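You operate a simulated robot arm through the tools that you are given. There is no shell and no other tool. Be economical: measure what you need, move in short steps, check, and stop when the job is done.

You are at the controls of a simulated two-armed robot. One attempt, no reset.

JOB
Hold the copper link, rub its dull end bright and grease it.
Fine: hold it for both; green pad, brown brush, grease tin; put pad and brush back; leave the other link. Set down upright: brown brush. A coat counts when it lies all over at full strength: go over it till it gets no stronger. What is to be rubbed or washed off counts as gone when no trace of it is left.

The check looks at the end state, three seconds after you hand in, the way a careful person would. Anything else that was tipped, shoved, dropped, spilled or broken makes it a failure.

ROBOT AND FRAMES
Two 7-joint arms with two-finger parallel grippers on one trunk, on a base that drives. Base frame: it is fixed to the floor where the robot stands at the start and does not move with it; the origin is under the middle of the robot, x ahead of it, y to its left, z up; the surface under the hand at the start is at about z = 0.9. Readings come in m, degrees, newtons and seconds.
The left shoulder is at the start at [0.07, 0.163, 1.295], the right one opposite. With the tool pointing down near the work surface each hand reaches from about 0.38 to 0.88 m from the robot's upright axis, wherever it stands, measured 20 degrees to its own side. Places, roughly: grease tin [0.6, 0.8, 0.9]; green pad (6x5x4 cm) [0.5, 0.2, 0.9]. Payload 3.43 kg a hand.
Tool frame (each hand has its own): the origin (TCP) lies between the finger pads and is the grasp point; the fingertips stand 0.034 m ahead of it; z points along the fingers, y is the line along which they close. Largest opening 0.128 m; finger width 0.024, thickness 0.012; the body of the gripper, 0.048 by 0.13 m, starts 0.096 m behind the TCP.
Orientation is told as [roll, pitch, yaw] about the base's x, y, z axes, in that order, counted from this pose: with the fingers straight down and closing along the base's y, the tool's x points along the base's -x, its y along +y and its z along -z.

CONTROLS
- The arms move only by the tool play_rows. It takes "left_increments", "right_increments" or both (then of equal length, played together; a hand with none holds still); each is one flat list of numbers, 7 for each row, row after row: the shift along the tool's x, y, z in units of 25 mm (1.0 is 25 mm), then the turn, a rotation vector about the tool's x, y, z in units of 8 degrees (1.0 is 8 degrees), then the opening in per cent of the stroke, from 0 (shut) to 100 (fully open). In form: [dx, dy, dz, rx, ry, rz, jaw, dx, dy, dz, rx, ry, rz, jaw, ...]. A call has 1 to 12 rows; each row shifts and turns the commanded pose from where the row before left it, along the tool's axes as they then stand. A call with a number of a shift or a turn outside -1 to 1 is refused whole. Rows are played at 5 a second. More than 0.05 m and 8.6 degrees between two rows, or a gripper value outside its range, and nothing of the call is played. A pose out of reach is approached as far as the arm can. The call stops where the force on the tool passes 40 N (or 10 N more than at its start, if that is more) or the arm is blocked; 0.2 s more then pass. The fingers move at their own pace (about 0.153 m/s each) and stop on an object; they squeeze with about 20 N. The grip force told is the motor's: it shows also when the fingers shut on nothing. Time passes only in rows, and 0.2 s behind the last, so rows that do not move let the fingers close. The reply holds the time, the measured pose of the TCP, the force on the tool along the base axes, the opening and the grip force, in the units named above and with some noise, with the torque about the TCP (base axes, N m) and any sound that the robot's microphone picked up.
- Cameras (640 x 400 px; columns grow to the right, rows downward): "scene" is now at [0.1225, 0.0499, 1.5214]; the picture's right is [0.56, -0.83, 0.00], its down [-0.47, -0.32, -0.82] and it looks along [0.68, 0.46, -0.57] (base axes); focal length 251 px, centre (320, 200). "left" rides on the left gripper at [0.076, 0.011, -0.16] in its tool frame; the picture's right is [-0.15, 0.99, 0.00], its down [-0.88, -0.13, -0.46] and it looks along [-0.45, -0.07, 0.89] (tool axes); focal length 234 px, centre (320, 200). "right" rides on the right gripper at [0.076, -0.011, -0.16] in its tool frame; the picture's right is [0.15, 0.99, 0.00], its down [-0.88, 0.13, -0.46] and it looks along [-0.45, 0.07, 0.89] (tool axes); focal length 234 px, centre (320, 200). There is no depth. A picture from a camera that has moved, and an enlarged one, comes with that camera's place and axes in the base frame and with its lens.
- grab_frame(camera): a new picture of that camera. The clock stands still meanwhile.
- raise_lower(by): slides the trunk up (or, below 0, down) by that many m; the arms and the scene camera ride with it, the base frame stays. It gives what a move gives, with no picture.
- drive_base(legs): drives the robot by 1 to 6 legs, each [ahead, left, turn to the left] in m, m and degrees, along the robot's own axes; the way and the turn of a leg run together, so that a leg with both is an arc; at most 1.5 m and 180 degrees a leg. The arms and the cameras ride along, it lands a little off, and it stops where it bumps. It gives what a move gives.
- pan_tilt(pan, tilt): turns the head with the scene camera to pan (to the left, within 86 degrees either way) and tilt (down, from -29 to 69), counted from straight ahead of the robot. It gives what a move gives.
- enlarge(camera, box): a new picture of the part [left, top, right, bottom] of that camera's present view, enlarged. The clock stands still meanwhile.
- job_done(): hands the job in; it is judged then, once.

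Work in short steps. Places have to be worked out from the pictures, the camera data and where the tool is seen: move nearer, look again, correct. Check each grasp and each placing, and mend what went wrong. You have 120 turns and 100 pictures in all, those below and enlarged ones among them. Open the grippers and draw the arms clear of the work before you hand the job in, unless the task says otherwise; then end with one line.

The tools are called after "Request:" as a command line: name --argument value ..., lists and objects as JSON in quotes. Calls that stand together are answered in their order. play_rows: Moves the arms, as the interface text tells. Its arguments: {"type":"object","properties":{"left_increments":{"type":"array","items":{"type":"number"}},"right_increments":{"type":"array","items":{"type":"number"}}},"required":[]} The other tools are called the same way: raise_lower (by) slides the trunk up or down; drive_base (legs) drives the base; pan_tilt (pan, tilt) turns the head that bears the scene camera; grab_frame (camera) takes a picture; enlarge (camera, box) takes an enlarged picture of a part of a camera's view; job_done () hands the job in.

At the start:

```text
time_s: 0.0
left_eef_pos: [0.3334, 0.4028, 1.3472]
left_ee_rot: [0.1, 0.0, 0.0]
left_ft_force: [0.5, -0.2, 0.4]
left_ft_torque: [0.04, -0.03, 0.0]
left_width: 0.128
left_gripper_force: 0.0
right_eef_pos: [0.4397, 0.0328, 1.313]
right_ee_rot: [0.0, 0.0, 0.1]
right_ft_force: [-0.7, -0.1, 0.4]
right_ft_torque: [-0.01, -0.04, 0.0]
right_width: 0.1283
right_gripper_force: 0.2
trunk travel left (down, up): [-0.775, 0.165]
robot x, y, heading: [-0.0014, 0.0011, 0.2]
head pan, tilt: [34.2, 34.8]
```

scene: 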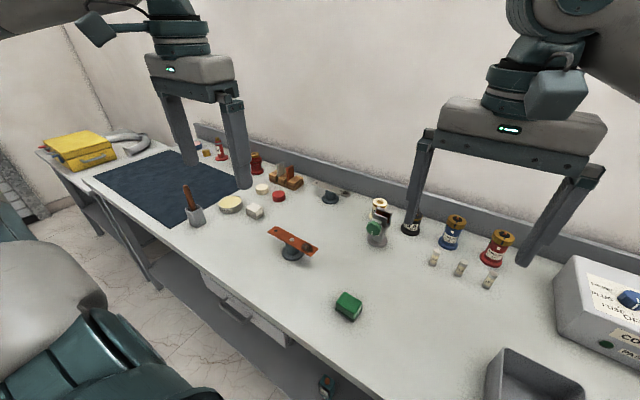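
right: 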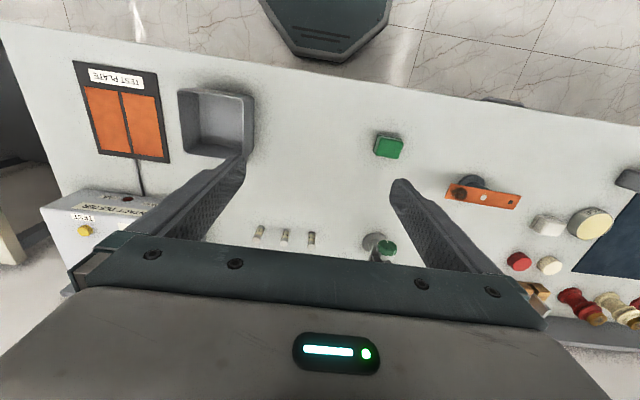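
left: 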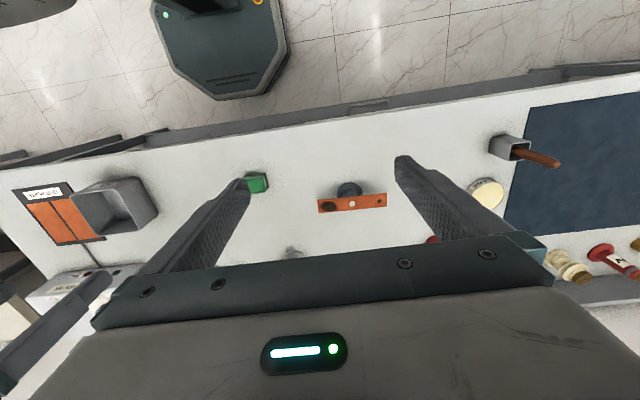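

I begin by looking closer at the middle of the bench, to find the links, pad, brush and tin.

Request:
enlarge --camera "scene" --box '[160, 140, 400, 330]'

Request:
enlarge --camera "left" --box '[220, 100, 600, 300]'

```text
2.11 times, centred on (280, 235) of scene
camera zoom: at [0.1225, 0.0499, 1.5214], right [0.56, -0.83, 0.0], down [-0.47, -0.32, -0.82], along [0.68, 0.46, -0.57], focal length 528 px, centre (404, 126)
```

zoom: 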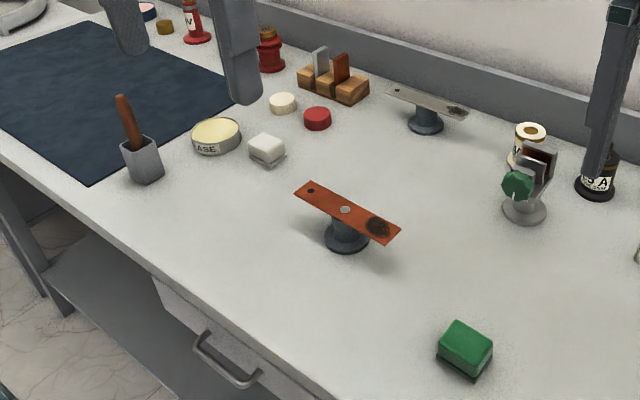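

```text
1.68 times, centred on (410, 200) of left
camera zoom: at [0.257, 0.413, 1.5088], right [0.15, 0.99, 0.0], down [0.88, -0.13, 0.46], along [0.45, -0.07, -0.89], focal length 394 px, centre (168, 200)
```

zoom: 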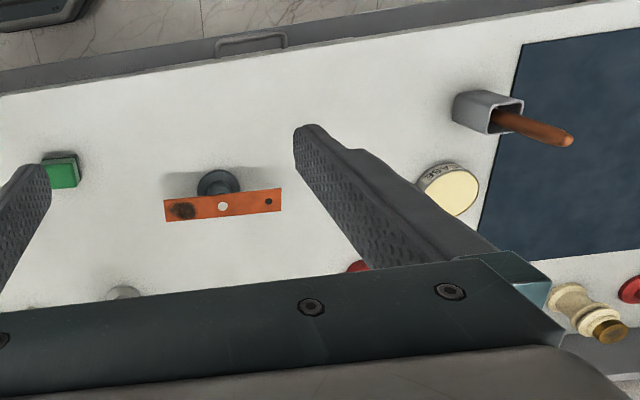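

The link lies on a post at about [0.55, 0.45], top z≈0.965, with the dull end towards -y (y≈0.38). The pad is at about [0.47, 0.20], the brush cup at [0.46, 0.83] and the tin at [0.61, 0.815]. I drive left so the right hand can reach both the pad and the link.

Request:
drive_base --legs '[[0, 0.42, 0]]'

Request:
pan_tilt --pan 0 --tilt 50

Request:
grab_frame --camera "scene"

Request:
grab_frame --camera "right"

```text
time_s: 2.6
left_eef_pos: [0.3334, 0.8203, 1.3489]
left_ee_rot: [-0.1, 0.0, -0.1]
left_ft_force: [0.1, 0.8, -0.1]
left_ft_torque: [0.05, -0.02, -0.02]
left_width: 0.128
left_gripper_force: 0.1
right_eef_pos: [0.4408, 0.4527, 1.3137]
right_ee_rot: [0.0, 0.0, 0.0]
right_ft_force: [0.5, 0.5, 1.1]
right_ft_torque: [0.02, -0.02, 0.01]
right_width: 0.1277
right_gripper_force: 0.0
trunk travel left (down, up): [-0.775, 0.165]
robot x, y, heading: [0.0015, 0.4209, 0.1]
head pan, tilt: [34.2, 34.8]
```

```text
time_s: 3.6
left_eef_pos: [0.3326, 0.8221, 1.3481]
left_ee_rot: [0.0, 0.0, -0.1]
left_ft_force: [-0.1, -0.2, 0.1]
left_ft_torque: [-0.02, -0.01, -0.05]
left_width: 0.1281
left_gripper_force: 0.1
right_eef_pos: [0.4397, 0.4528, 1.3139]
right_ee_rot: [0.0, -0.1, -0.1]
right_ft_force: [-0.4, 0.0, -0.6]
right_ft_torque: [-0.02, -0.02, 0.01]
right_width: 0.1281
right_gripper_force: 0.1
trunk travel left (down, up): [-0.775, 0.165]
robot x, y, heading: [-0.0014, 0.4242, -0.1]
head pan, tilt: [0.0, 50.0]
```

```text
94 pictures are left
camera scene: at [0.1268, 0.4214, 1.4995], right [0.0, -1.0, 0.0], down [-0.77, 0.0, -0.64], along [0.64, 0.0, -0.77], focal length 251 px, centre (320, 200)
```

scene: 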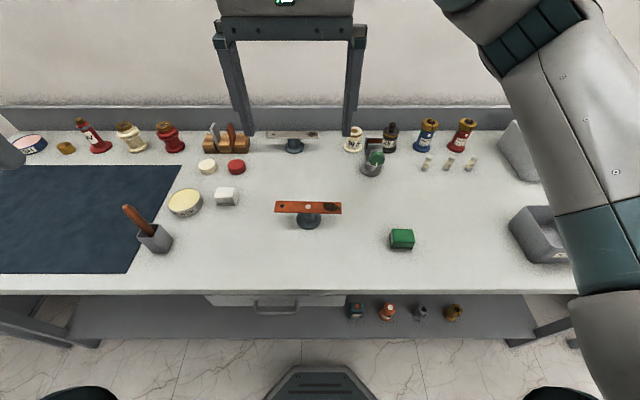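

```text
93 pictures are left
camera right: at [0.3645, 0.4417, 1.4724], right [-0.14, 0.99, 0.0], down [0.88, 0.13, 0.46], along [0.45, 0.07, -0.89], focal length 234 px, centre (320, 200)
```

right: 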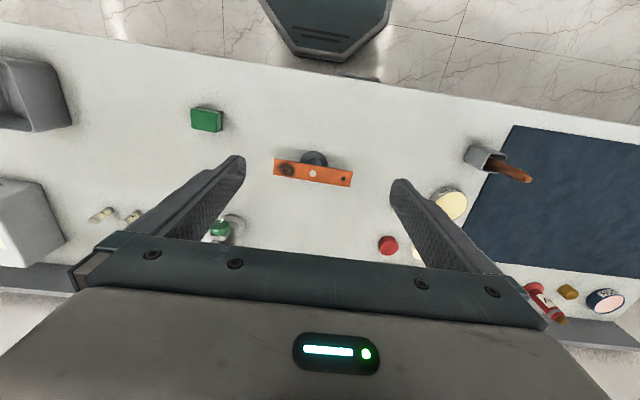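

The pad is at about [0.472, 0.208]. I move the right hand over it to z≈1.06 for a closer look.

Request:
play_rows --right_increments '[-0.1, -1, 0.8, 0, 0, 0, 100, -0.1, -1, 0.8, 0, 0, 0, 100, -0.1, -1, 0.8, 0, 0, 0, 100, -0.1, -1, 0.8, 0, 0, 0, 100, -0.1, -1, 0.8, 0, 0, 0, 100, -0.1, -1, 0.8, 0, 0, 0, 100, -0.1, -1, 0.8, 0, 0, 0, 100, -0.1, -1, 0.8, 0, 0, 0, 100, -0.1, -1, 0.8, 0, 0, 0, 100, -0.1, -0.8, 0.8, 0, 0, 0, 100, 0, 0, 1, 0, 0, 0, 100]'

Request:
grab_frame --camera "right"

Request:
grab_frame --camera "scene"

```text
time_s: 6.0
left_eef_pos: [0.3329, 0.8228, 1.3486]
left_ee_rot: [0.0, 0.0, -0.2]
left_ft_force: [-0.2, -0.1, 0.2]
left_ft_torque: [-0.02, 0.01, -0.01]
left_width: 0.128
left_gripper_force: 0.1
right_eef_pos: [0.4648, 0.2079, 1.087]
right_ee_rot: [-0.1, -0.1, -0.1]
right_ft_force: [0.3, -1.2, 0.1]
right_ft_torque: [0.04, 0.03, 0.04]
right_width: 0.1283
right_gripper_force: 0.1
trunk travel left (down, up): [-0.775, 0.165]
robot x, y, heading: [0.0029, 0.4201, -0.3]
head pan, tilt: [0.0, 50.0]
```

```text
92 pictures are left
camera right: at [0.3892, 0.1968, 1.2471], right [-0.14, 0.99, 0.0], down [0.88, 0.13, 0.46], along [0.45, 0.07, -0.89], focal length 234 px, centre (320, 200)
```

right: 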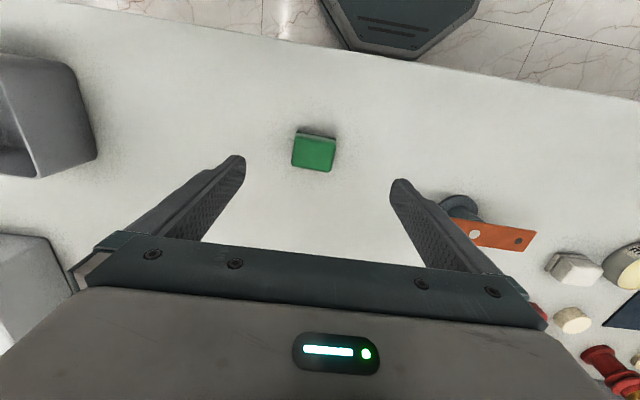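

```text
91 pictures are left
camera scene: at [0.1272, 0.4217, 1.4995], right [0.0, -1.0, 0.0], down [-0.77, 0.0, -0.64], along [0.64, 0.0, -0.77], focal length 251 px, centre (320, 200)
```

scene: 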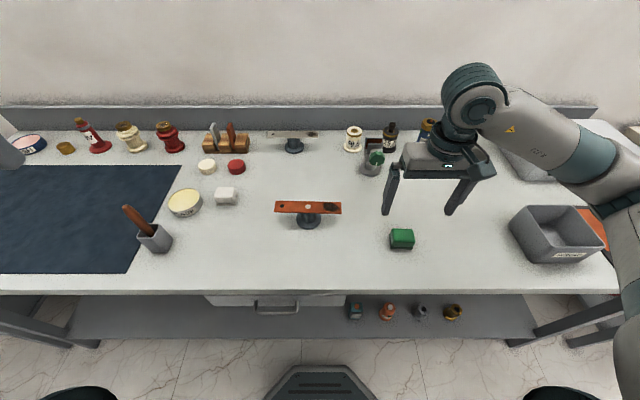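

The pad lies between the fingers. I enlarge it to get its position and turn.

Request:
enlarge --camera "right" --box '[260, 105, 380, 180]'

```text
5.33 times, centred on (320, 142) of right
camera zoom: at [0.3892, 0.1968, 1.2471], right [-0.14, 0.99, 0.0], down [0.88, 0.13, 0.46], along [0.45, 0.07, -0.89], focal length 1249 px, centre (320, 507)
```

zoom: 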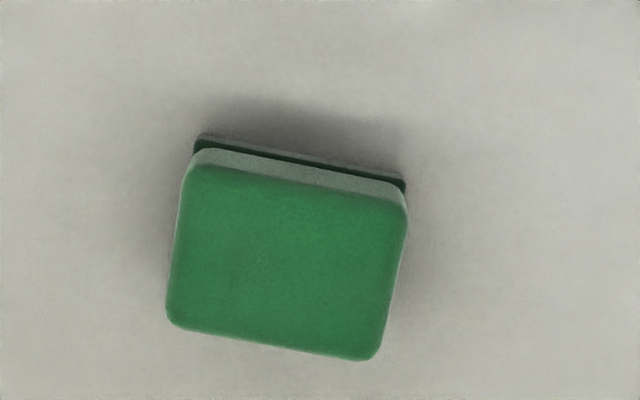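

The pad's centre is [0.478, 0.2025], long side along y and square to the base axes. I lower onto it and close along y.

Request:
play_rows --right_increments '[-0.26, -0.11, 1, 0, 0, 0, 100, -0.25, -0.11, 1, 0, 0, 0, 100, 0, 0, 1, 0, 0, 0, 100, 0, 0, 1, 0, 0, 0, 100, 0, 0, 1, 0, 0, 0, 100, 0, 0, 0.6, 0, 0, 0, 100]'

Request:
grab_frame --camera "right"

```text
time_s: 7.4
left_eef_pos: [0.333, 0.822, 1.3492]
left_ee_rot: [0.0, -0.1, -0.1]
left_ft_force: [0.5, 0.5, -0.5]
left_ft_torque: [-0.01, -0.02, 0.0]
left_width: 0.1279
left_gripper_force: 0.1
right_eef_pos: [0.4774, 0.2023, 0.9485]
right_ee_rot: [0.0, 0.0, 0.0]
right_ft_force: [-0.1, -0.6, 0.0]
right_ft_torque: [-0.01, 0.02, -0.01]
right_width: 0.1281
right_gripper_force: 0.0
trunk travel left (down, up): [-0.775, 0.165]
robot x, y, heading: [0.0022, 0.422, 0.1]
head pan, tilt: [0.0, 50.0]
```

```text
89 pictures are left
camera right: at [0.4013, 0.1907, 1.1077], right [-0.14, 0.99, 0.0], down [0.88, 0.13, 0.46], along [0.45, 0.07, -0.89], focal length 234 px, centre (320, 200)
```

right: 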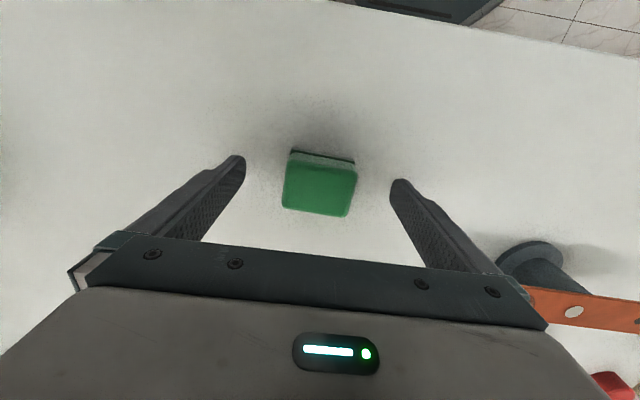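

It is centred between the fingers, so I close the right hand and let it settle.

Request:
play_rows --right_increments '[0, 0, 0, 0, 0, 0, 0, 0, 0, 0, 0, 0, 0, 0, 0, 0, 0, 0, 0, 0, 0]'

Request:
play_rows --right_increments '[0, 0, -1, 0, 0, 0, 0, 0, 0, -1, 0, 0, 0, 0, 0, 0, -1, 0, 0, 0, 0, 0, 0, -1, 0, 0, 0, 0, 0, 0, -1, 0, 0, 0, 0]'

Request:
grab_frame --camera "right"

Request:
grab_frame --camera "left"

```text
time_s: 8.2
left_eef_pos: [0.3331, 0.8221, 1.3489]
left_ee_rot: [0.0, 0.0, -0.1]
left_ft_force: [-0.1, -0.1, 0.8]
left_ft_torque: [-0.02, 0.02, 0.02]
left_width: 0.1279
left_gripper_force: 0.1
right_eef_pos: [0.4769, 0.2023, 0.9472]
right_ee_rot: [0.0, 0.1, -0.1]
right_ft_force: [-0.2, 0.5, -0.1]
right_ft_torque: [-0.02, 0.01, -0.03]
right_width: 0.058
right_gripper_force: 20.1
trunk travel left (down, up): [-0.775, 0.165]
robot x, y, heading: [0.0001, 0.4219, -0.2]
head pan, tilt: [0.0, 50.0]
```

```text
time_s: 9.4
left_eef_pos: [0.3341, 0.822, 1.3475]
left_ee_rot: [-0.1, 0.0, -0.2]
left_ft_force: [1.0, 0.0, -0.5]
left_ft_torque: [0.0, 0.0, 0.0]
left_width: 0.1278
left_gripper_force: 0.1
right_eef_pos: [0.4766, 0.202, 1.0739]
right_ee_rot: [-0.2, 0.1, -0.1]
right_ft_force: [0.8, -0.3, -1.0]
right_ft_torque: [-0.02, 0.02, 0.01]
right_width: 0.0576
right_gripper_force: 20.5
trunk travel left (down, up): [-0.775, 0.165]
robot x, y, heading: [-0.0004, 0.4217, -0.1]
head pan, tilt: [0.0, 50.0]
```

```text
88 pictures are left
camera right: at [0.4014, 0.191, 1.233], right [-0.14, 0.99, 0.0], down [0.88, 0.13, 0.45], along [0.45, 0.06, -0.89], focal length 234 px, centre (320, 200)
```

right: 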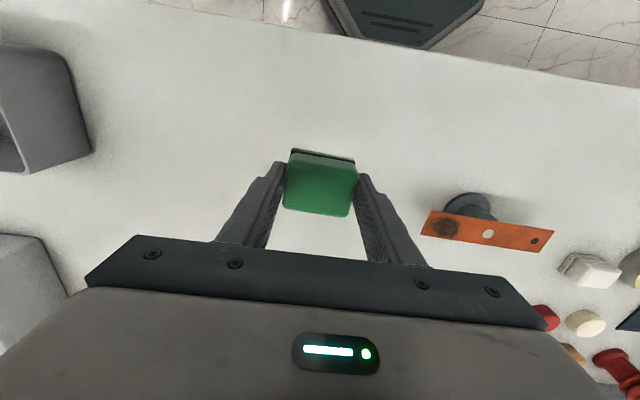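

```text
87 pictures are left
camera left: at [0.2577, 0.8344, 1.5087], right [0.15, 0.99, 0.0], down [0.88, -0.13, 0.46], along [0.45, -0.07, -0.89], focal length 234 px, centre (320, 200)
```

left: 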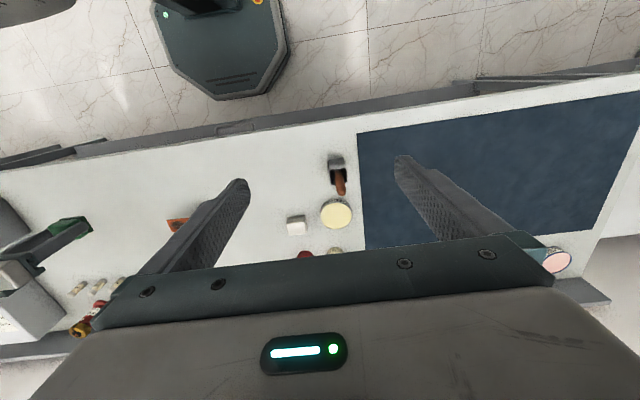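

The pad is firmly held. Now I turn the left hand by -90 degrees yaw so that it closes across the link's width, with its camera on the far side from the right hand.

Request:
play_rows --left_increments '[0, 0, 0, 0, 0, 1, 100, 0, 0, 0, 0, 0, 1, 100, 0, 0, 0, 0, 0, 1, 100, 0, 0, 0, 0, 0, 1, 100, 0, 0, 0, 0, 0, 1, 100, 0, 0, 0, 0, 0, 1, 100, 0, 0, 0, 0, 0, 1, 100, 0, 0, 0, 0, 0, 1, 100, 0, 0, 0, 0, 0, 1, 100, 0, 0, 0, 0, 0, 1, 100, 0, 0, 0, 0, 0, 1, 100, 0, 0, 0, 0, 0, 0.25, 100]'

```text
time_s: 12.0
left_eef_pos: [0.2764, 0.71, 1.3373]
left_ee_rot: [0.0, 0.0, -90.1]
left_ft_force: [0.4, 0.7, 0.0]
left_ft_torque: [-0.01, 0.0, 0.02]
left_width: 0.1281
left_gripper_force: 0.1
left hand out of reach, approached as far as the arm can: row 7, 8, 9, 10, 11, 12
right_eef_pos: [0.4775, 0.2026, 1.0733]
right_ee_rot: [0.1, 0.1, -0.1]
right_ft_force: [1.0, -0.4, 0.4]
right_ft_torque: [-0.01, -0.01, -0.01]
right_width: 0.0574
right_gripper_force: 19.8
trunk travel left (down, up): [-0.775, 0.165]
robot x, y, heading: [0.0003, 0.424, -0.1]
head pan, tilt: [0.0, 50.0]
```

The yaw is right, though the hand drifted to [0.28, 0.71]. I move it to above the link's clean end.

Request:
play_rows --left_increments '[-0.63, 0.93, 0.2, 0, 0, 0, 100, -0.63, 0.93, 0.2, 0, 0, 0, 100, -0.63, 0.93, 0.4, 0, 0, 0, 100, -0.63, 0.93, 0.6, 0, 0, 0, 100, -0.63, 0.93, 0.8, 0, 0, 0, 100, -0.63, 0.93, 0.8, 0, 0, 0, 100, -0.63, 0.93, 0.8, 0, 0, 0, 100, -0.63, 0.93, 0.8, 0, 0, 0, 100, -0.63, 0.93, 0.8, 0, 0, 0, 100, -0.63, 0.93, 0.8, 0, 0, 0, 100, -0.63, 0.93, 0.8, 0, 0, 0, 100, -0.63, 0.93, 0.8, 0, 0, 0, 100]'

Request:
grab_frame --camera "left"

Request:
grab_frame --camera "scene"

```text
time_s: 14.6
left_eef_pos: [0.4089, 0.535, 1.1502]
left_ee_rot: [0.3, -0.1, -89.7]
left_ft_force: [-0.3, -0.2, -0.3]
left_ft_torque: [-0.05, -0.02, -0.01]
left_width: 0.1277
left_gripper_force: 0.0
left hand out of reach, approached as far as the arm can: row 1, 2, 3, 4, 5, 6, 7, 8, 9, 10, 11, 12
right_eef_pos: [0.4769, 0.2033, 1.0733]
right_ee_rot: [-0.1, 0.1, -0.2]
right_ft_force: [-0.5, 0.2, -0.2]
right_ft_torque: [-0.02, -0.04, 0.01]
right_width: 0.0573
right_gripper_force: 20.2
trunk travel left (down, up): [-0.775, 0.165]
robot x, y, heading: [-0.0002, 0.4187, -0.0]
head pan, tilt: [0.0, 50.0]
```

```text
86 pictures are left
camera left: at [0.4192, 0.6114, 1.3102], right [0.99, -0.14, 0.01], down [-0.13, -0.88, 0.46], along [-0.06, -0.45, -0.89], focal length 234 px, centre (320, 200)
```

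left: 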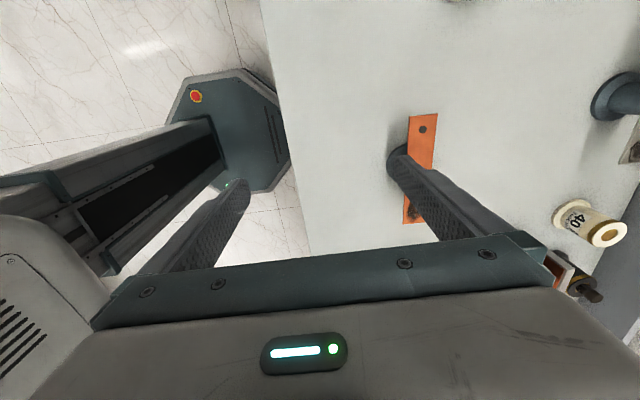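

```text
85 pictures are left
camera scene: at [0.1271, 0.4219, 1.4995], right [0.0, -1.0, 0.0], down [-0.77, 0.0, -0.64], along [0.64, 0.0, -0.77], focal length 251 px, centre (320, 200)
```

scene: 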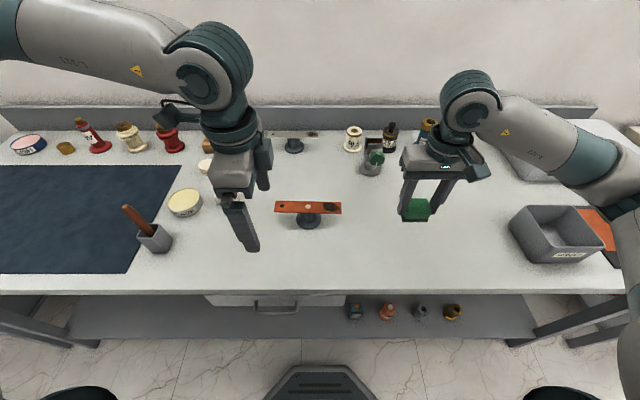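

The reach is limited in this wrist pose. I test whether the hand can still go forward from here.

Request:
play_rows --left_increments '[0, 1, 0, 0, 0, 0, 100, 0, 1, 0, 0, 0, 0, 100, 0, 1, 0, 0, 0, 0, 100, 0, 1, 0, 0, 0, 0, 100]'

```text
time_s: 15.6
left_eef_pos: [0.4081, 0.5347, 1.1502]
left_ee_rot: [0.3, -0.1, -89.7]
left_ft_force: [0.2, -0.6, 0.8]
left_ft_torque: [0.0, 0.02, -0.01]
left_width: 0.1278
left_gripper_force: 0.0
left hand out of reach, approached as far as the arm can: row 1, 2, 3, 4
right_eef_pos: [0.4771, 0.2032, 1.0729]
right_ee_rot: [-0.1, -0.1, -0.2]
right_ft_force: [0.3, 0.5, -0.6]
right_ft_torque: [0.01, 0.0, 0.05]
right_width: 0.0571
right_gripper_force: 19.9
trunk travel left (down, up): [-0.775, 0.165]
robot x, y, heading: [0.0023, 0.42, 0.0]
head pan, tilt: [0.0, 50.0]
```

That is blocked by the wrist limit. I try the opposite yaw (+90) instead by unwinding the wrist.

Request:
play_rows --left_increments '[0, 0, 0, 0, 0, -1, 100, 0, 0, 0, 0, 0, -1, 100, 0, 0, 0, 0, 0, -1, 100, 0, 0, 0, 0, 0, -1, 100, 0, 0, 0, 0, 0, -1, 100, 0, 0, 0, 0, 0, -1, 100, 0, 0, 0, 0, 0, -1, 100, 0, 0, 0, 0, 0, -1, 100, 0, 0, 0, 0, 0, -1, 100, 0, 0, 0, 0, 0, -1, 100, 0, 0, 0, 0, 0, -1, 100, 0, 0, 0, 0, 0, -1, 100]'

Request:
play_rows --left_increments '[0, 0, 0, 0, 0, -1, 100, 0, 0, 0, 0, 0, -1, 100, 0, 0, 0, 0, 0, -1, 100, 0, 0, 0, 0, 0, -1, 100, 0, 0, 0, 0, 0, -1, 100, 0, 0, 0, 0, 0, -1, 100, 0, 0, 0, 0, 0, -1, 100, 0, 0, 0, 0, 0, -1, 100, 0, 0, 0, 0, 0, -1, 100, 0, 0, 0, 0, 0, -1, 100, 0, 0, 0, 0, 0, -0.5, 100]'

```text
time_s: 18.2
left_eef_pos: [0.408, 0.5348, 1.1502]
left_ee_rot: [0.0, 0.0, 5.9]
left_ft_force: [-0.4, -0.5, -0.6]
left_ft_torque: [-0.02, -0.02, 0.01]
left_width: 0.1278
left_gripper_force: 0.0
right_eef_pos: [0.4775, 0.2022, 1.0738]
right_ee_rot: [0.1, 0.0, -0.1]
right_ft_force: [-1.1, -0.7, -0.3]
right_ft_torque: [0.0, 0.02, 0.01]
right_width: 0.057
right_gripper_force: 19.6
trunk travel left (down, up): [-0.775, 0.165]
robot x, y, heading: [-0.0001, 0.4226, 0.0]
head pan, tilt: [0.0, 50.0]
```

```text
time_s: 20.6
left_eef_pos: [0.4088, 0.5354, 1.1492]
left_ee_rot: [0.0, 0.0, 90.0]
left_ft_force: [-0.6, -0.6, -0.9]
left_ft_torque: [0.01, 0.0, -0.02]
left_width: 0.1279
left_gripper_force: 0.0
right_eef_pos: [0.477, 0.201, 1.0736]
right_ee_rot: [0.0, 0.0, -0.1]
right_ft_force: [0.1, -1.0, -0.8]
right_ft_torque: [-0.01, -0.01, 0.02]
right_width: 0.057
right_gripper_force: 20.7
trunk travel left (down, up): [-0.775, 0.165]
robot x, y, heading: [0.0016, 0.4243, -0.1]
head pan, tilt: [0.0, 50.0]
```

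Yaw +90 is reachable. I move above the link's clean end.

Request:
play_rows --left_increments '[0.1, -1, 0.3, 0, 0, 0, 100, 0.1, -1, 0.3, 0, 0, 0, 100, 0.1, -1, 0.3, 0, 0, 0, 100, 0.1, -1, 0.3, 0, 0, 0, 100, 0.1, -1, 0.3, 0, 0, 0, 100, 0.1, -0.9, 0.3, 0, 0, 0, 100]'

Request:
grab_frame --camera "left"

Request:
grab_frame --camera "scene"

```text
time_s: 22.0
left_eef_pos: [0.5445, 0.5659, 1.1157]
left_ee_rot: [-0.1, 0.1, 89.8]
left_ft_force: [0.4, -0.8, 0.8]
left_ft_torque: [-0.01, 0.01, -0.01]
left_width: 0.1279
left_gripper_force: 0.1
left hand out of reach, approached as far as the arm can: row 1, 2, 3, 4, 5, 6
right_eef_pos: [0.4773, 0.2028, 1.0724]
right_ee_rot: [0.0, 0.2, -0.1]
right_ft_force: [0.2, 1.0, -0.7]
right_ft_torque: [-0.02, 0.03, 0.0]
right_width: 0.0569
right_gripper_force: 20.0
trunk travel left (down, up): [-0.775, 0.165]
robot x, y, heading: [0.0006, 0.4241, 0.1]
head pan, tilt: [0.0, 50.0]
```

```text
84 pictures are left
camera left: at [0.5321, 0.4906, 1.2763], right [-0.99, 0.15, 0.0], down [0.13, 0.88, 0.45], along [0.07, 0.45, -0.89], focal length 234 px, centre (320, 200)
```

left: 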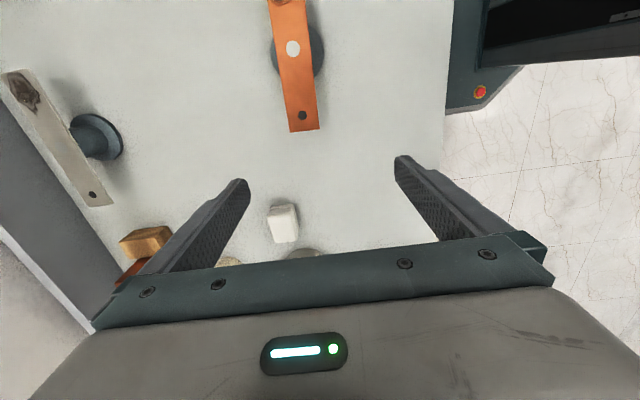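

```text
83 pictures are left
camera scene: at [0.1274, 0.4217, 1.4994], right [0.0, -1.0, 0.0], down [-0.77, 0.0, -0.64], along [0.64, 0.0, -0.77], focal length 251 px, centre (320, 200)
```

scene: 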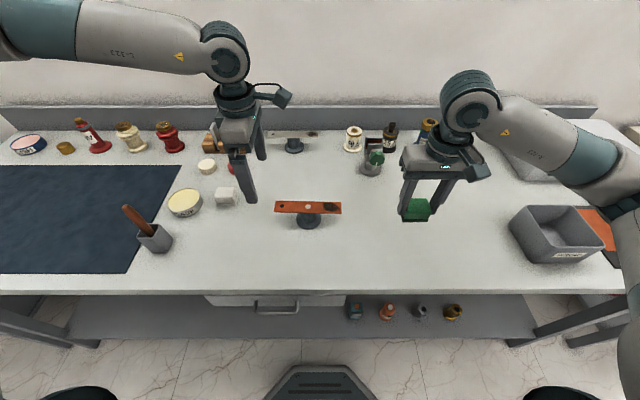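

With yaw +90 the left arm needs the link more to its left. I raise the right hand a little, then drive 0.15 m to the right.

Request:
play_rows --right_increments '[0, 0.5, -1, 0, 0, 0, 0, 0, 0.5, -1, 0, 0, 0, 0, 0, 1, -1, 0, 0, 0, 0]'

Request:
drive_base --legs '[[0, -0.15, 0]]'

```text
time_s: 22.8
left_eef_pos: [0.5432, 0.5666, 1.1163]
left_ee_rot: [-0.1, 0.2, 89.9]
left_ft_force: [0.0, -1.0, 0.8]
left_ft_torque: [-0.02, -0.02, -0.02]
left_width: 0.1281
left_gripper_force: 0.0
right_eef_pos: [0.4777, 0.2548, 1.1496]
right_ee_rot: [-0.1, 0.1, -0.2]
right_ft_force: [0.3, 0.0, 0.3]
right_ft_torque: [-0.02, -0.01, -0.01]
right_width: 0.0572
right_gripper_force: 20.3
trunk travel left (down, up): [-0.775, 0.165]
robot x, y, heading: [0.002, 0.4226, 0.2]
head pan, tilt: [0.0, 50.0]
```

```text
time_s: 24.2
left_eef_pos: [0.5415, 0.419, 1.1153]
left_ee_rot: [-0.1, 0.1, 90.0]
left_ft_force: [0.0, 0.2, 0.1]
left_ft_torque: [-0.01, 0.0, 0.02]
left_width: 0.1279
left_gripper_force: 0.1
right_eef_pos: [0.4774, 0.1053, 1.1483]
right_ee_rot: [-0.2, 0.1, 0.0]
right_ft_force: [-0.2, -0.5, -0.3]
right_ft_torque: [-0.02, 0.0, -0.02]
right_width: 0.0574
right_gripper_force: 20.0
trunk travel left (down, up): [-0.775, 0.165]
robot x, y, heading: [-0.0017, 0.2722, 0.0]
head pan, tilt: [0.0, 50.0]
```

Now I place the left hand above the clean end.

Request:
play_rows --left_increments '[-0.82, -0.12, 0, 0, 0, 0, 100, -0.82, -0.12, 0, 0, 0, 0, 100, -0.82, -0.12, 0, 0, 0, 0, 100, -0.82, -0.12, 0.4, 0, 0, 0, 100, -0.84, -0.1, 1, 0, 0, 0, 100]'

Request:
grab_frame --camera "left"

Request:
enlarge --camera "scene" --box '[160, 90, 400, 240]'

```text
time_s: 25.4
left_eef_pos: [0.5578, 0.5198, 1.0793]
left_ee_rot: [-0.1, 0.2, 90.0]
left_ft_force: [0.3, 0.3, -0.7]
left_ft_torque: [-0.01, 0.01, -0.02]
left_width: 0.1281
left_gripper_force: 0.0
right_eef_pos: [0.4774, 0.104, 1.1485]
right_ee_rot: [0.0, 0.2, 0.1]
right_ft_force: [-0.4, -0.3, -1.0]
right_ft_torque: [0.01, 0.05, 0.0]
right_width: 0.057
right_gripper_force: 20.5
trunk travel left (down, up): [-0.775, 0.165]
robot x, y, heading: [0.0002, 0.2728, 0.2]
head pan, tilt: [0.0, 50.0]
```

```text
82 pictures are left
camera left: at [0.5467, 0.4458, 1.2407], right [-0.99, 0.15, 0.0], down [0.13, 0.88, 0.45], along [0.07, 0.45, -0.89], focal length 234 px, centre (320, 200)
```

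left: 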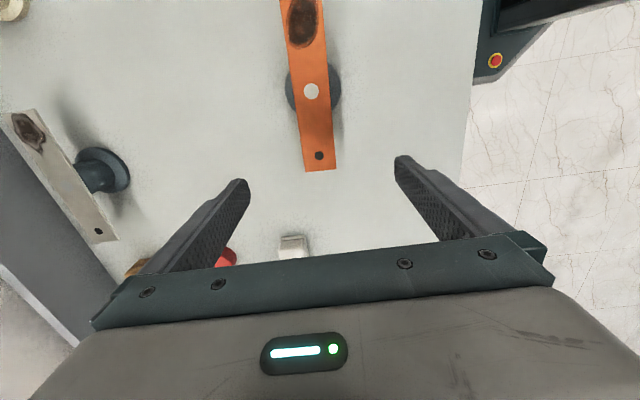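

```text
2.67 times, centred on (280, 165) of scene
camera zoom: at [0.1273, 0.2725, 1.4994], right [0.0, -1.0, 0.0], down [-0.77, 0.0, -0.64], along [0.64, 0.0, -0.77], focal length 670 px, centre (427, 293)
```

zoom: 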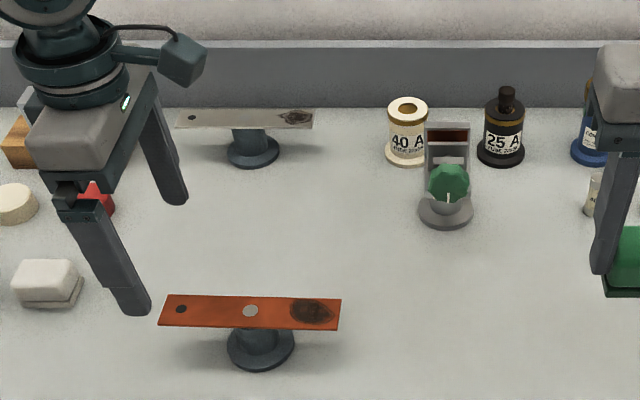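

Combining the two views gives link top z≈0.952, centre x≈0.56, bolt at y≈0.456, clean end at y≈0.547 and dull patch around [0.5575, 0.39]. I tilt the left hand 30 degrees so its body and camera lean away from the right hand's work space.

Request:
play_rows --left_increments '[0, 0, 0, 0, 1, 0, 100, 0, 0, 0, 0, 1, 0, 100, 0, 0, 0, 0, 1, 0, 100, 0, 0, 0, 0, 0.75, 0, 100]'

Request:
grab_frame --camera "left"

```text
time_s: 26.4
left_eef_pos: [0.5568, 0.521, 1.079]
left_ee_rot: [-0.1, 30.3, 89.9]
left_ft_force: [-0.4, -1.2, 0.4]
left_ft_torque: [-0.01, -0.01, 0.0]
left_width: 0.1281
left_gripper_force: 0.0
right_eef_pos: [0.4767, 0.1058, 1.1493]
right_ee_rot: [-0.2, 0.0, 0.1]
right_ft_force: [0.3, -0.3, -0.4]
right_ft_torque: [-0.02, -0.04, 0.0]
right_width: 0.0569
right_gripper_force: 19.7
trunk travel left (down, up): [-0.775, 0.165]
robot x, y, heading: [0.0008, 0.2735, 0.1]
head pan, tilt: [0.0, 50.0]
```

```text
80 pictures are left
camera left: at [0.5459, 0.5358, 1.2573], right [-0.99, 0.13, -0.08], down [0.13, 0.99, -0.05], along [0.07, -0.06, -1.0], focal length 234 px, centre (320, 200)
```

left: 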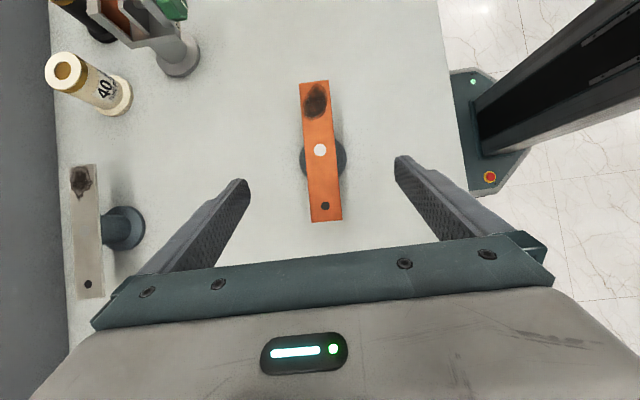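

The link sits between the open fingers. I lower straight down to TCP [0.56, 0.525, 0.952] around the clean end, without closing yet.

Request:
play_rows --left_increments '[-0.536, -0.024, 0.864, 0, 0, 0, 100, -0.536, -0.024, 0.864, 0, 0, 0, 100, -0.536, -0.024, 0.864, 0, 0, 0, 100, -0.536, -0.024, 0.864, 0, 0, 0, 100, -0.536, -0.024, 0.864, 0, 0, 0, 100]'

Request:
grab_frame --camera "left"

Request:
enlarge --camera "scene" --box '[160, 90, 400, 240]'

```text
time_s: 27.6
left_eef_pos: [0.5609, 0.5221, 0.9535]
left_ee_rot: [-0.1, 30.1, 90.0]
left_ft_force: [-0.5, 0.5, -0.3]
left_ft_torque: [-0.01, -0.01, -0.01]
left_width: 0.128
left_gripper_force: 0.1
right_eef_pos: [0.4772, 0.1041, 1.1475]
right_ee_rot: [-0.1, 0.1, 0.0]
right_ft_force: [0.4, -0.5, 0.5]
right_ft_torque: [0.0, -0.01, -0.03]
right_width: 0.057
right_gripper_force: 20.1
trunk travel left (down, up): [-0.775, 0.165]
robot x, y, heading: [0.0015, 0.2737, 0.1]
head pan, tilt: [0.0, 50.0]
```

```text
79 pictures are left
camera left: at [0.5505, 0.5369, 1.1306], right [-0.99, 0.13, -0.07], down [0.13, 0.99, -0.05], along [0.07, -0.06, -1.0], focal length 234 px, centre (320, 200)
```

left: 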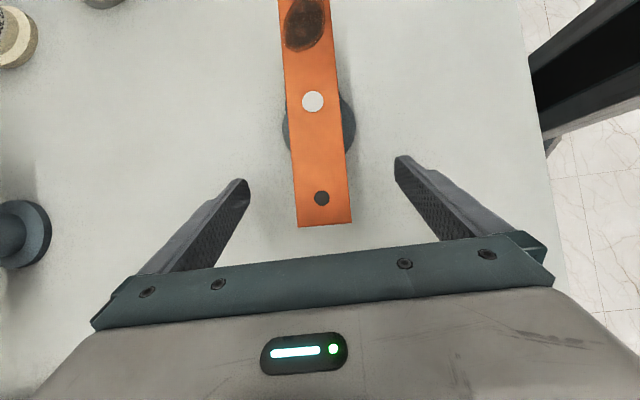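

```text
2.67 times, centred on (280, 165) of scene
camera zoom: at [0.1278, 0.2706, 1.4994], right [0.0, -1.0, 0.0], down [-0.77, 0.0, -0.64], along [0.64, 0.0, -0.77], focal length 670 px, centre (427, 293)
```

zoom: 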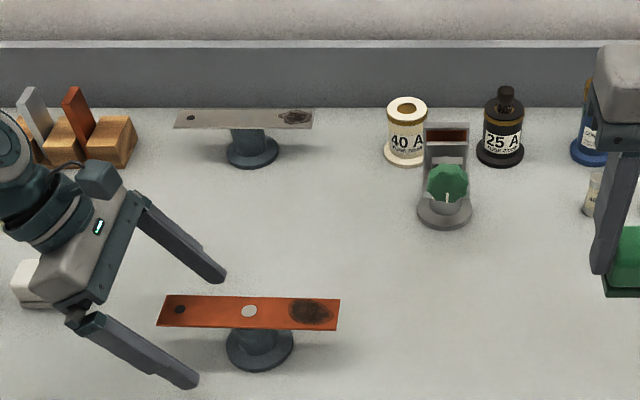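

Both fingers straddle the clean end and are centred on x≈0.561. I close the left hand.

Request:
play_rows --left_increments '[0, 0, 0, 0, 0, 0, 50, 0, 0, 0, 0, 0, 0, 40, 0, 0, 0, 0, 0, 0, 0, 0, 0, 0, 0, 0, 0, 0]'

Request:
grab_frame --camera "left"

Request:
enlarge --camera "scene" --box '[160, 90, 400, 240]'

```text
time_s: 28.6
left_eef_pos: [0.561, 0.524, 0.9538]
left_ee_rot: [-0.1, 30.1, 89.9]
left_ft_force: [-0.5, -0.8, -0.6]
left_ft_torque: [0.04, 0.05, -0.07]
left_width: 0.0399
left_gripper_force: 20.1
right_eef_pos: [0.4763, 0.1041, 1.1477]
right_ee_rot: [0.0, 0.0, -0.1]
right_ft_force: [-0.2, 0.4, -0.9]
right_ft_torque: [-0.03, -0.01, 0.0]
right_width: 0.0569
right_gripper_force: 19.4
trunk travel left (down, up): [-0.775, 0.165]
robot x, y, heading: [-0.0005, 0.2714, 0.1]
head pan, tilt: [0.0, 50.0]
```

```text
77 pictures are left
camera left: at [0.5496, 0.5378, 1.1309], right [-0.99, 0.13, -0.07], down [0.13, 0.99, -0.05], along [0.07, -0.06, -1.0], focal length 234 px, centre (320, 200)
```

left: 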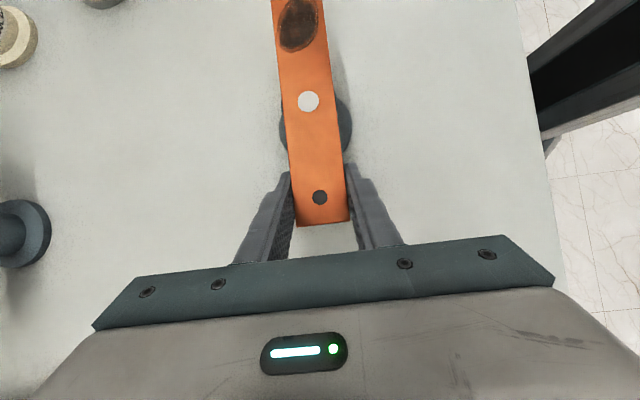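

```text
2.67 times, centred on (280, 165) of scene
camera zoom: at [0.1268, 0.2718, 1.4994], right [0.0, -1.0, 0.0], down [-0.77, 0.0, -0.64], along [0.64, 0.0, -0.77], focal length 670 px, centre (427, 293)
```

zoom: 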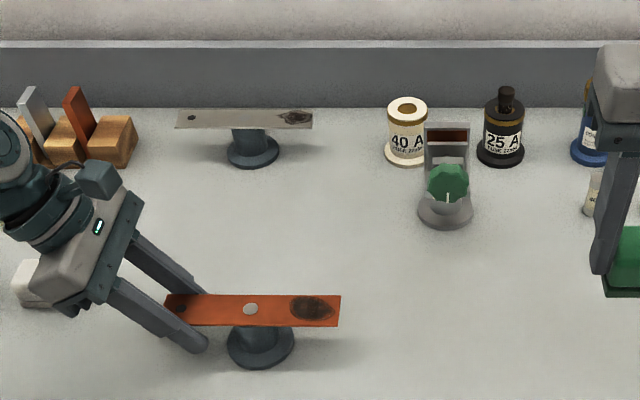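

The link is held (width 40 mm). I bring the right hand with the pad over the dull patch at about [0.56, 0.387], staying 4 cm above it.

Request:
play_rows --right_increments '[-0.28, 0.94, 0.2, 0, 0, 0, 0, -0.28, 0.94, 0.2, 0, 0, 0, 0, -0.28, 0.94, 0.2, 0, 0, 0, 0, -0.28, 0.94, 0.2, 0, 0, 0, 0, -0.28, 0.94, 0.2, 0, 0, 0, 0, -0.28, 0.94, 0.2, 0, 0, 0, 0, -0.28, 0.94, 0.2, 0, 0, 0, 0, -0.28, 0.94, 0.2, 0, 0, 0, 0, -0.28, 0.94, 0.4, 0, 0, 0, 0, -0.28, 0.94, 0.6, 0, 0, 0, 0, -0.28, 0.94, 0.8, 0, 0, 0, 0, -0.28, 0.94, 0.8, 0, 0, 0, 0]'

Request:
grab_frame --camera "left"

Request:
grab_frame --camera "scene"

```text
time_s: 31.2
left_eef_pos: [0.5604, 0.524, 0.9531]
left_ee_rot: [-0.1, 30.2, 89.9]
left_ft_force: [-0.1, 0.2, -0.2]
left_ft_torque: [0.16, 0.01, -0.01]
left_width: 0.0398
left_gripper_force: 20.1
right_eef_pos: [0.5596, 0.3874, 1.0436]
right_ee_rot: [0.0, 0.0, 0.1]
right_ft_force: [0.7, -0.1, -0.9]
right_ft_torque: [0.0, 0.02, 0.0]
right_width: 0.057
right_gripper_force: 19.9
trunk travel left (down, up): [-0.775, 0.165]
robot x, y, heading: [-0.0017, 0.2733, 0.1]
head pan, tilt: [0.0, 50.0]
```

```text
75 pictures are left
camera left: at [0.5499, 0.5385, 1.1308], right [-0.99, 0.13, -0.07], down [0.13, 0.99, -0.05], along [0.07, -0.06, -1.0], focal length 234 px, centre (320, 200)
```

left: 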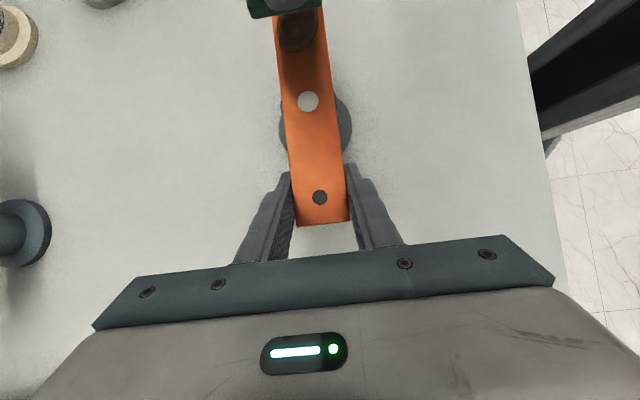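

```text
74 pictures are left
camera scene: at [0.127, 0.273, 1.4995], right [0.0, -1.0, 0.0], down [-0.77, 0.0, -0.64], along [0.64, 0.0, -0.77], focal length 251 px, centre (320, 200)
```

scene: 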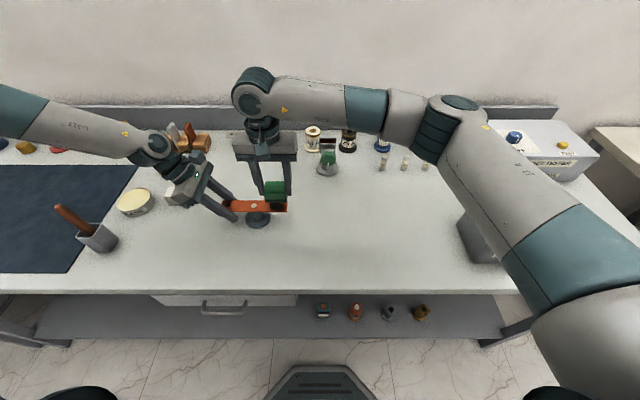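

Everything is aligned. I lower the pad gently towards the link with small last steps, watching the force.

Request:
play_rows --right_increments '[0, 0, 0.8, 0, 0, 0, 0, 0, 0, 0.6, 0, 0, 0, 0, 0, 0, 0.1, 0, 0, 0, 0, 0, 0, 0.1, 0, 0, 0, 0, 0, 0, 0.08, 0, 0, 0, 0, 0, 0, 0.08, 0, 0, 0, 0]'

```text
time_s: 32.6
left_eef_pos: [0.559, 0.5219, 0.956]
left_ee_rot: [-0.3, 30.0, 89.9]
left_ft_force: [3.7, 3.2, 2.8]
left_ft_torque: [0.07, 0.0, 0.38]
left_width: 0.0399
left_gripper_force: 20.1
right_eef_pos: [0.5599, 0.3851, 1.0006]
right_ee_rot: [0.1, -0.1, 0.0]
right_ft_force: [2.2, -5.4, 29.8]
right_ft_torque: [0.26, -0.11, 0.0]
right_width: 0.0574
right_gripper_force: 19.3
trunk travel left (down, up): [-0.775, 0.165]
robot x, y, heading: [-0.0017, 0.2724, 0.1]
head pan, tilt: [0.0, 50.0]
```

Contact is at about 30 N, more than I want. I ease off about 1.5 mm.

Request:
play_rows --right_increments '[0, 0, -0.07, 0, 0, 0, 0]'

```text
time_s: 33.0
left_eef_pos: [0.5599, 0.5225, 0.9565]
left_ee_rot: [-0.3, 30.2, 89.8]
left_ft_force: [1.6, 2.3, 8.0]
left_ft_torque: [-0.52, -0.03, 0.13]
left_width: 0.0399
left_gripper_force: 20.3
right_eef_pos: [0.5609, 0.3856, 1.0016]
right_ee_rot: [-0.1, 0.0, 0.1]
right_ft_force: [4.3, -2.2, 19.5]
right_ft_torque: [0.16, -0.21, -0.08]
right_width: 0.0573
right_gripper_force: 20.1
trunk travel left (down, up): [-0.775, 0.165]
robot x, y, heading: [0.0002, 0.2719, 0.2]
head pan, tilt: [0.0, 50.0]
```

I ease off a little more and make rubbing strokes across and along the patch at about 12 N.

Request:
play_rows --right_increments '[0, 0, -0.04, 0, 0, 0, 0, -0.5, 0, 0, 0, 0, 0, 0, 0.5, -0.3, 0, 0, 0, 0, 0, 0.5, 0, 0, 0, 0, 0, 0, -0.5, 0, 0, 0, 0, 0, 0, -0.5, 0.3, 0, 0, 0, 0, 0, 0.5, 0, 0, 0, 0, 0, 0, 0.5, 0.3, 0, 0, 0, 0, 0, -0.5, 0, 0, 0, 0, 0, 0, -0.5, 0, 0, 0, 0, 0, 0, 0.5, -0.3, 0, 0, 0, 0, 0, 0, -1, 0, 0, 0, 0, 0]'

Request:
grab_frame --camera "left"

```text
time_s: 35.6
left_eef_pos: [0.5603, 0.5217, 0.9539]
left_ee_rot: [-0.2, 30.0, 89.8]
left_ft_force: [-0.1, -1.0, 1.6]
left_ft_torque: [-0.27, 0.08, -0.01]
left_width: 0.0397
left_gripper_force: 20.0
right_eef_pos: [0.5603, 0.3604, 1.0007]
right_ee_rot: [0.0, 0.0, -0.1]
right_ft_force: [-0.7, -1.4, 1.7]
right_ft_torque: [0.02, 0.02, 0.07]
right_width: 0.0573
right_gripper_force: 19.8
trunk travel left (down, up): [-0.775, 0.165]
robot x, y, heading: [-0.0009, 0.2717, -0.0]
head pan, tilt: [0.0, 50.0]
```

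```text
73 pictures are left
camera left: at [0.5492, 0.5371, 1.1312], right [-0.99, 0.13, -0.07], down [0.13, 0.99, -0.05], along [0.07, -0.06, -1.0], focal length 234 px, centre (320, 200)
```

left: 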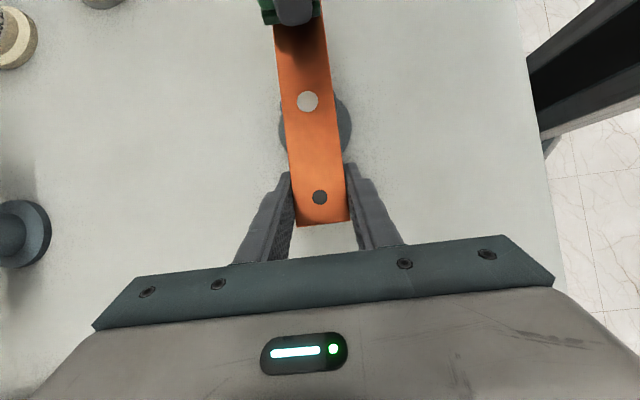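

The pressure has mostly gone. I lift and draw the pad aside to see the effect.

Request:
play_rows --right_increments '[0, 0, -1, 0, 0, 0, 0, 0, -1, -1, 0, 0, 0, 0, 0, -1, 0, 0, 0, 0, 0, 0, -1, 0, 0, 0, 0, 0]'

Request:
enlarge --camera "left" --box '[220, 0, 420, 125]'

Request:
enlarge --camera "scene" --box '[200, 170, 320, 245]'

```text
time_s: 36.6
left_eef_pos: [0.5609, 0.5233, 0.9547]
left_ee_rot: [-0.2, 30.1, 89.9]
left_ft_force: [0.0, -0.6, 0.5]
left_ft_torque: [-0.06, 0.02, -0.05]
left_width: 0.0398
left_gripper_force: 19.1
right_eef_pos: [0.5618, 0.2854, 1.0518]
right_ee_rot: [0.1, 0.0, 0.1]
right_ft_force: [-0.6, -0.5, -0.9]
right_ft_torque: [0.03, 0.03, -0.05]
right_width: 0.0573
right_gripper_force: 20.2
trunk travel left (down, up): [-0.775, 0.165]
robot x, y, heading: [-0.0035, 0.2701, -0.1]
head pan, tilt: [0.0, 50.0]
```

```text
3.20 times, centred on (320, 62) of left
camera zoom: at [0.5494, 0.5372, 1.1311], right [-0.99, 0.13, -0.07], down [0.13, 0.99, -0.05], along [0.07, -0.06, -1.0], focal length 749 px, centre (320, 640)
```

zoom: 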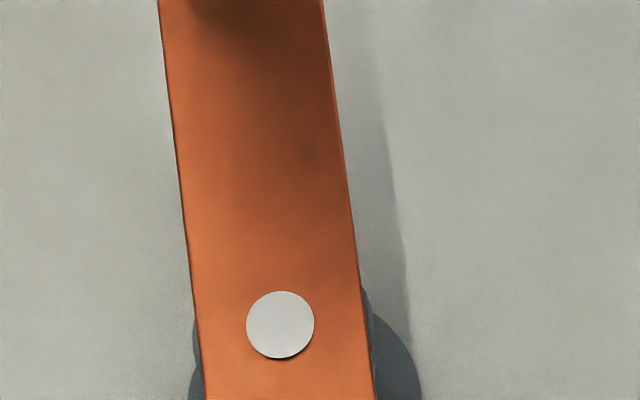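

```text
5.33 times, centred on (260, 208) of scene
camera zoom: at [0.1266, 0.2706, 1.4994], right [0.0, -1.0, 0.0], down [-0.77, 0.0, -0.64], along [0.64, 0.0, -0.77], focal length 1339 px, centre (640, 160)
```

zoom: 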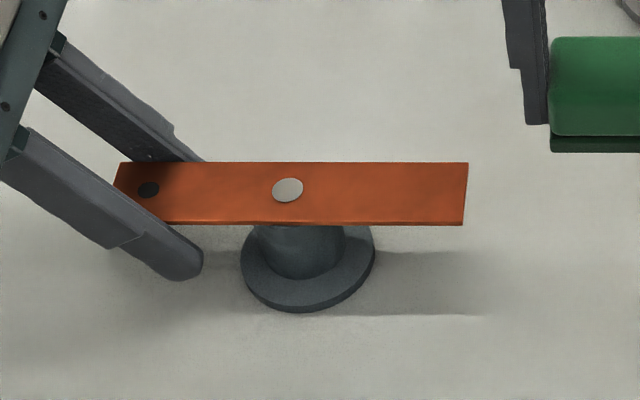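

The patch already looks clean. I do a second light pass over the whole end to be sure, then inspect.

Request:
play_rows --right_increments '[0, 1, 0, 0, 0, 0, 0, 0, 1, 0, 0, 0, 0, 0, 0, 1, 0, 0, 0, 0, 0, 0, 1, 1, 0, 0, 0, 0, 0, 0, 0.9, 0, 0, 0, 0, 0, 0, 0.08, 0, 0, 0, 0]'

Request:
play_rows --right_increments '[-0.5, 0, 0, 0, 0, 0, 0, 0, -0.5, 0, 0, 0, 0, 0, 0, -0.4, 0, 0, 0, 0, 0, 0.5, 0, 0, 0, 0, 0, 0, 0.5, 0, 0, 0, 0, 0, 0, 0, 0.5, 0, 0, 0, 0, 0, 0, 0.6, 0, 0, 0, 0, 0, -0.5, 0, 0, 0, 0, 0, 0, -0.3, 0, 0, 0, 0, 0, 0, 0, -0.5, 0, 0, 0, 0, 0, 0, 0, -1, 0, 0, 0, 0, 0, 0, -1, 0, 0, 0, 0]'

```text
time_s: 38.0
left_eef_pos: [0.5609, 0.5222, 0.9548]
left_ee_rot: [0.0, 30.1, 89.9]
left_ft_force: [1.2, -0.3, 0.0]
left_ft_torque: [0.09, -0.11, 0.09]
left_width: 0.0397
left_gripper_force: 19.8
right_eef_pos: [0.5603, 0.3867, 1.0022]
right_ee_rot: [0.0, 0.0, 0.0]
right_ft_force: [0.3, -0.8, 3.4]
right_ft_torque: [0.03, 0.03, -0.01]
right_width: 0.0569
right_gripper_force: 20.1
trunk travel left (down, up): [-0.775, 0.165]
robot x, y, heading: [-0.0017, 0.2734, 0.0]
head pan, tilt: [0.0, 50.0]
```

```text
time_s: 40.6
left_eef_pos: [0.5615, 0.5235, 0.9536]
left_ee_rot: [-0.1, 30.2, 89.9]
left_ft_force: [1.2, 1.2, -0.1]
left_ft_torque: [-0.03, 0.07, -0.02]
left_width: 0.0397
left_gripper_force: 19.8
right_eef_pos: [0.5677, 0.3781, 1.0528]
right_ee_rot: [0.0, 0.2, 0.0]
right_ft_force: [0.1, 0.0, -0.1]
right_ft_torque: [0.02, -0.02, -0.02]
right_width: 0.0571
right_gripper_force: 19.7
trunk travel left (down, up): [-0.775, 0.165]
robot x, y, heading: [0.0016, 0.2753, 0.3]
head pan, tilt: [0.0, 50.0]
```

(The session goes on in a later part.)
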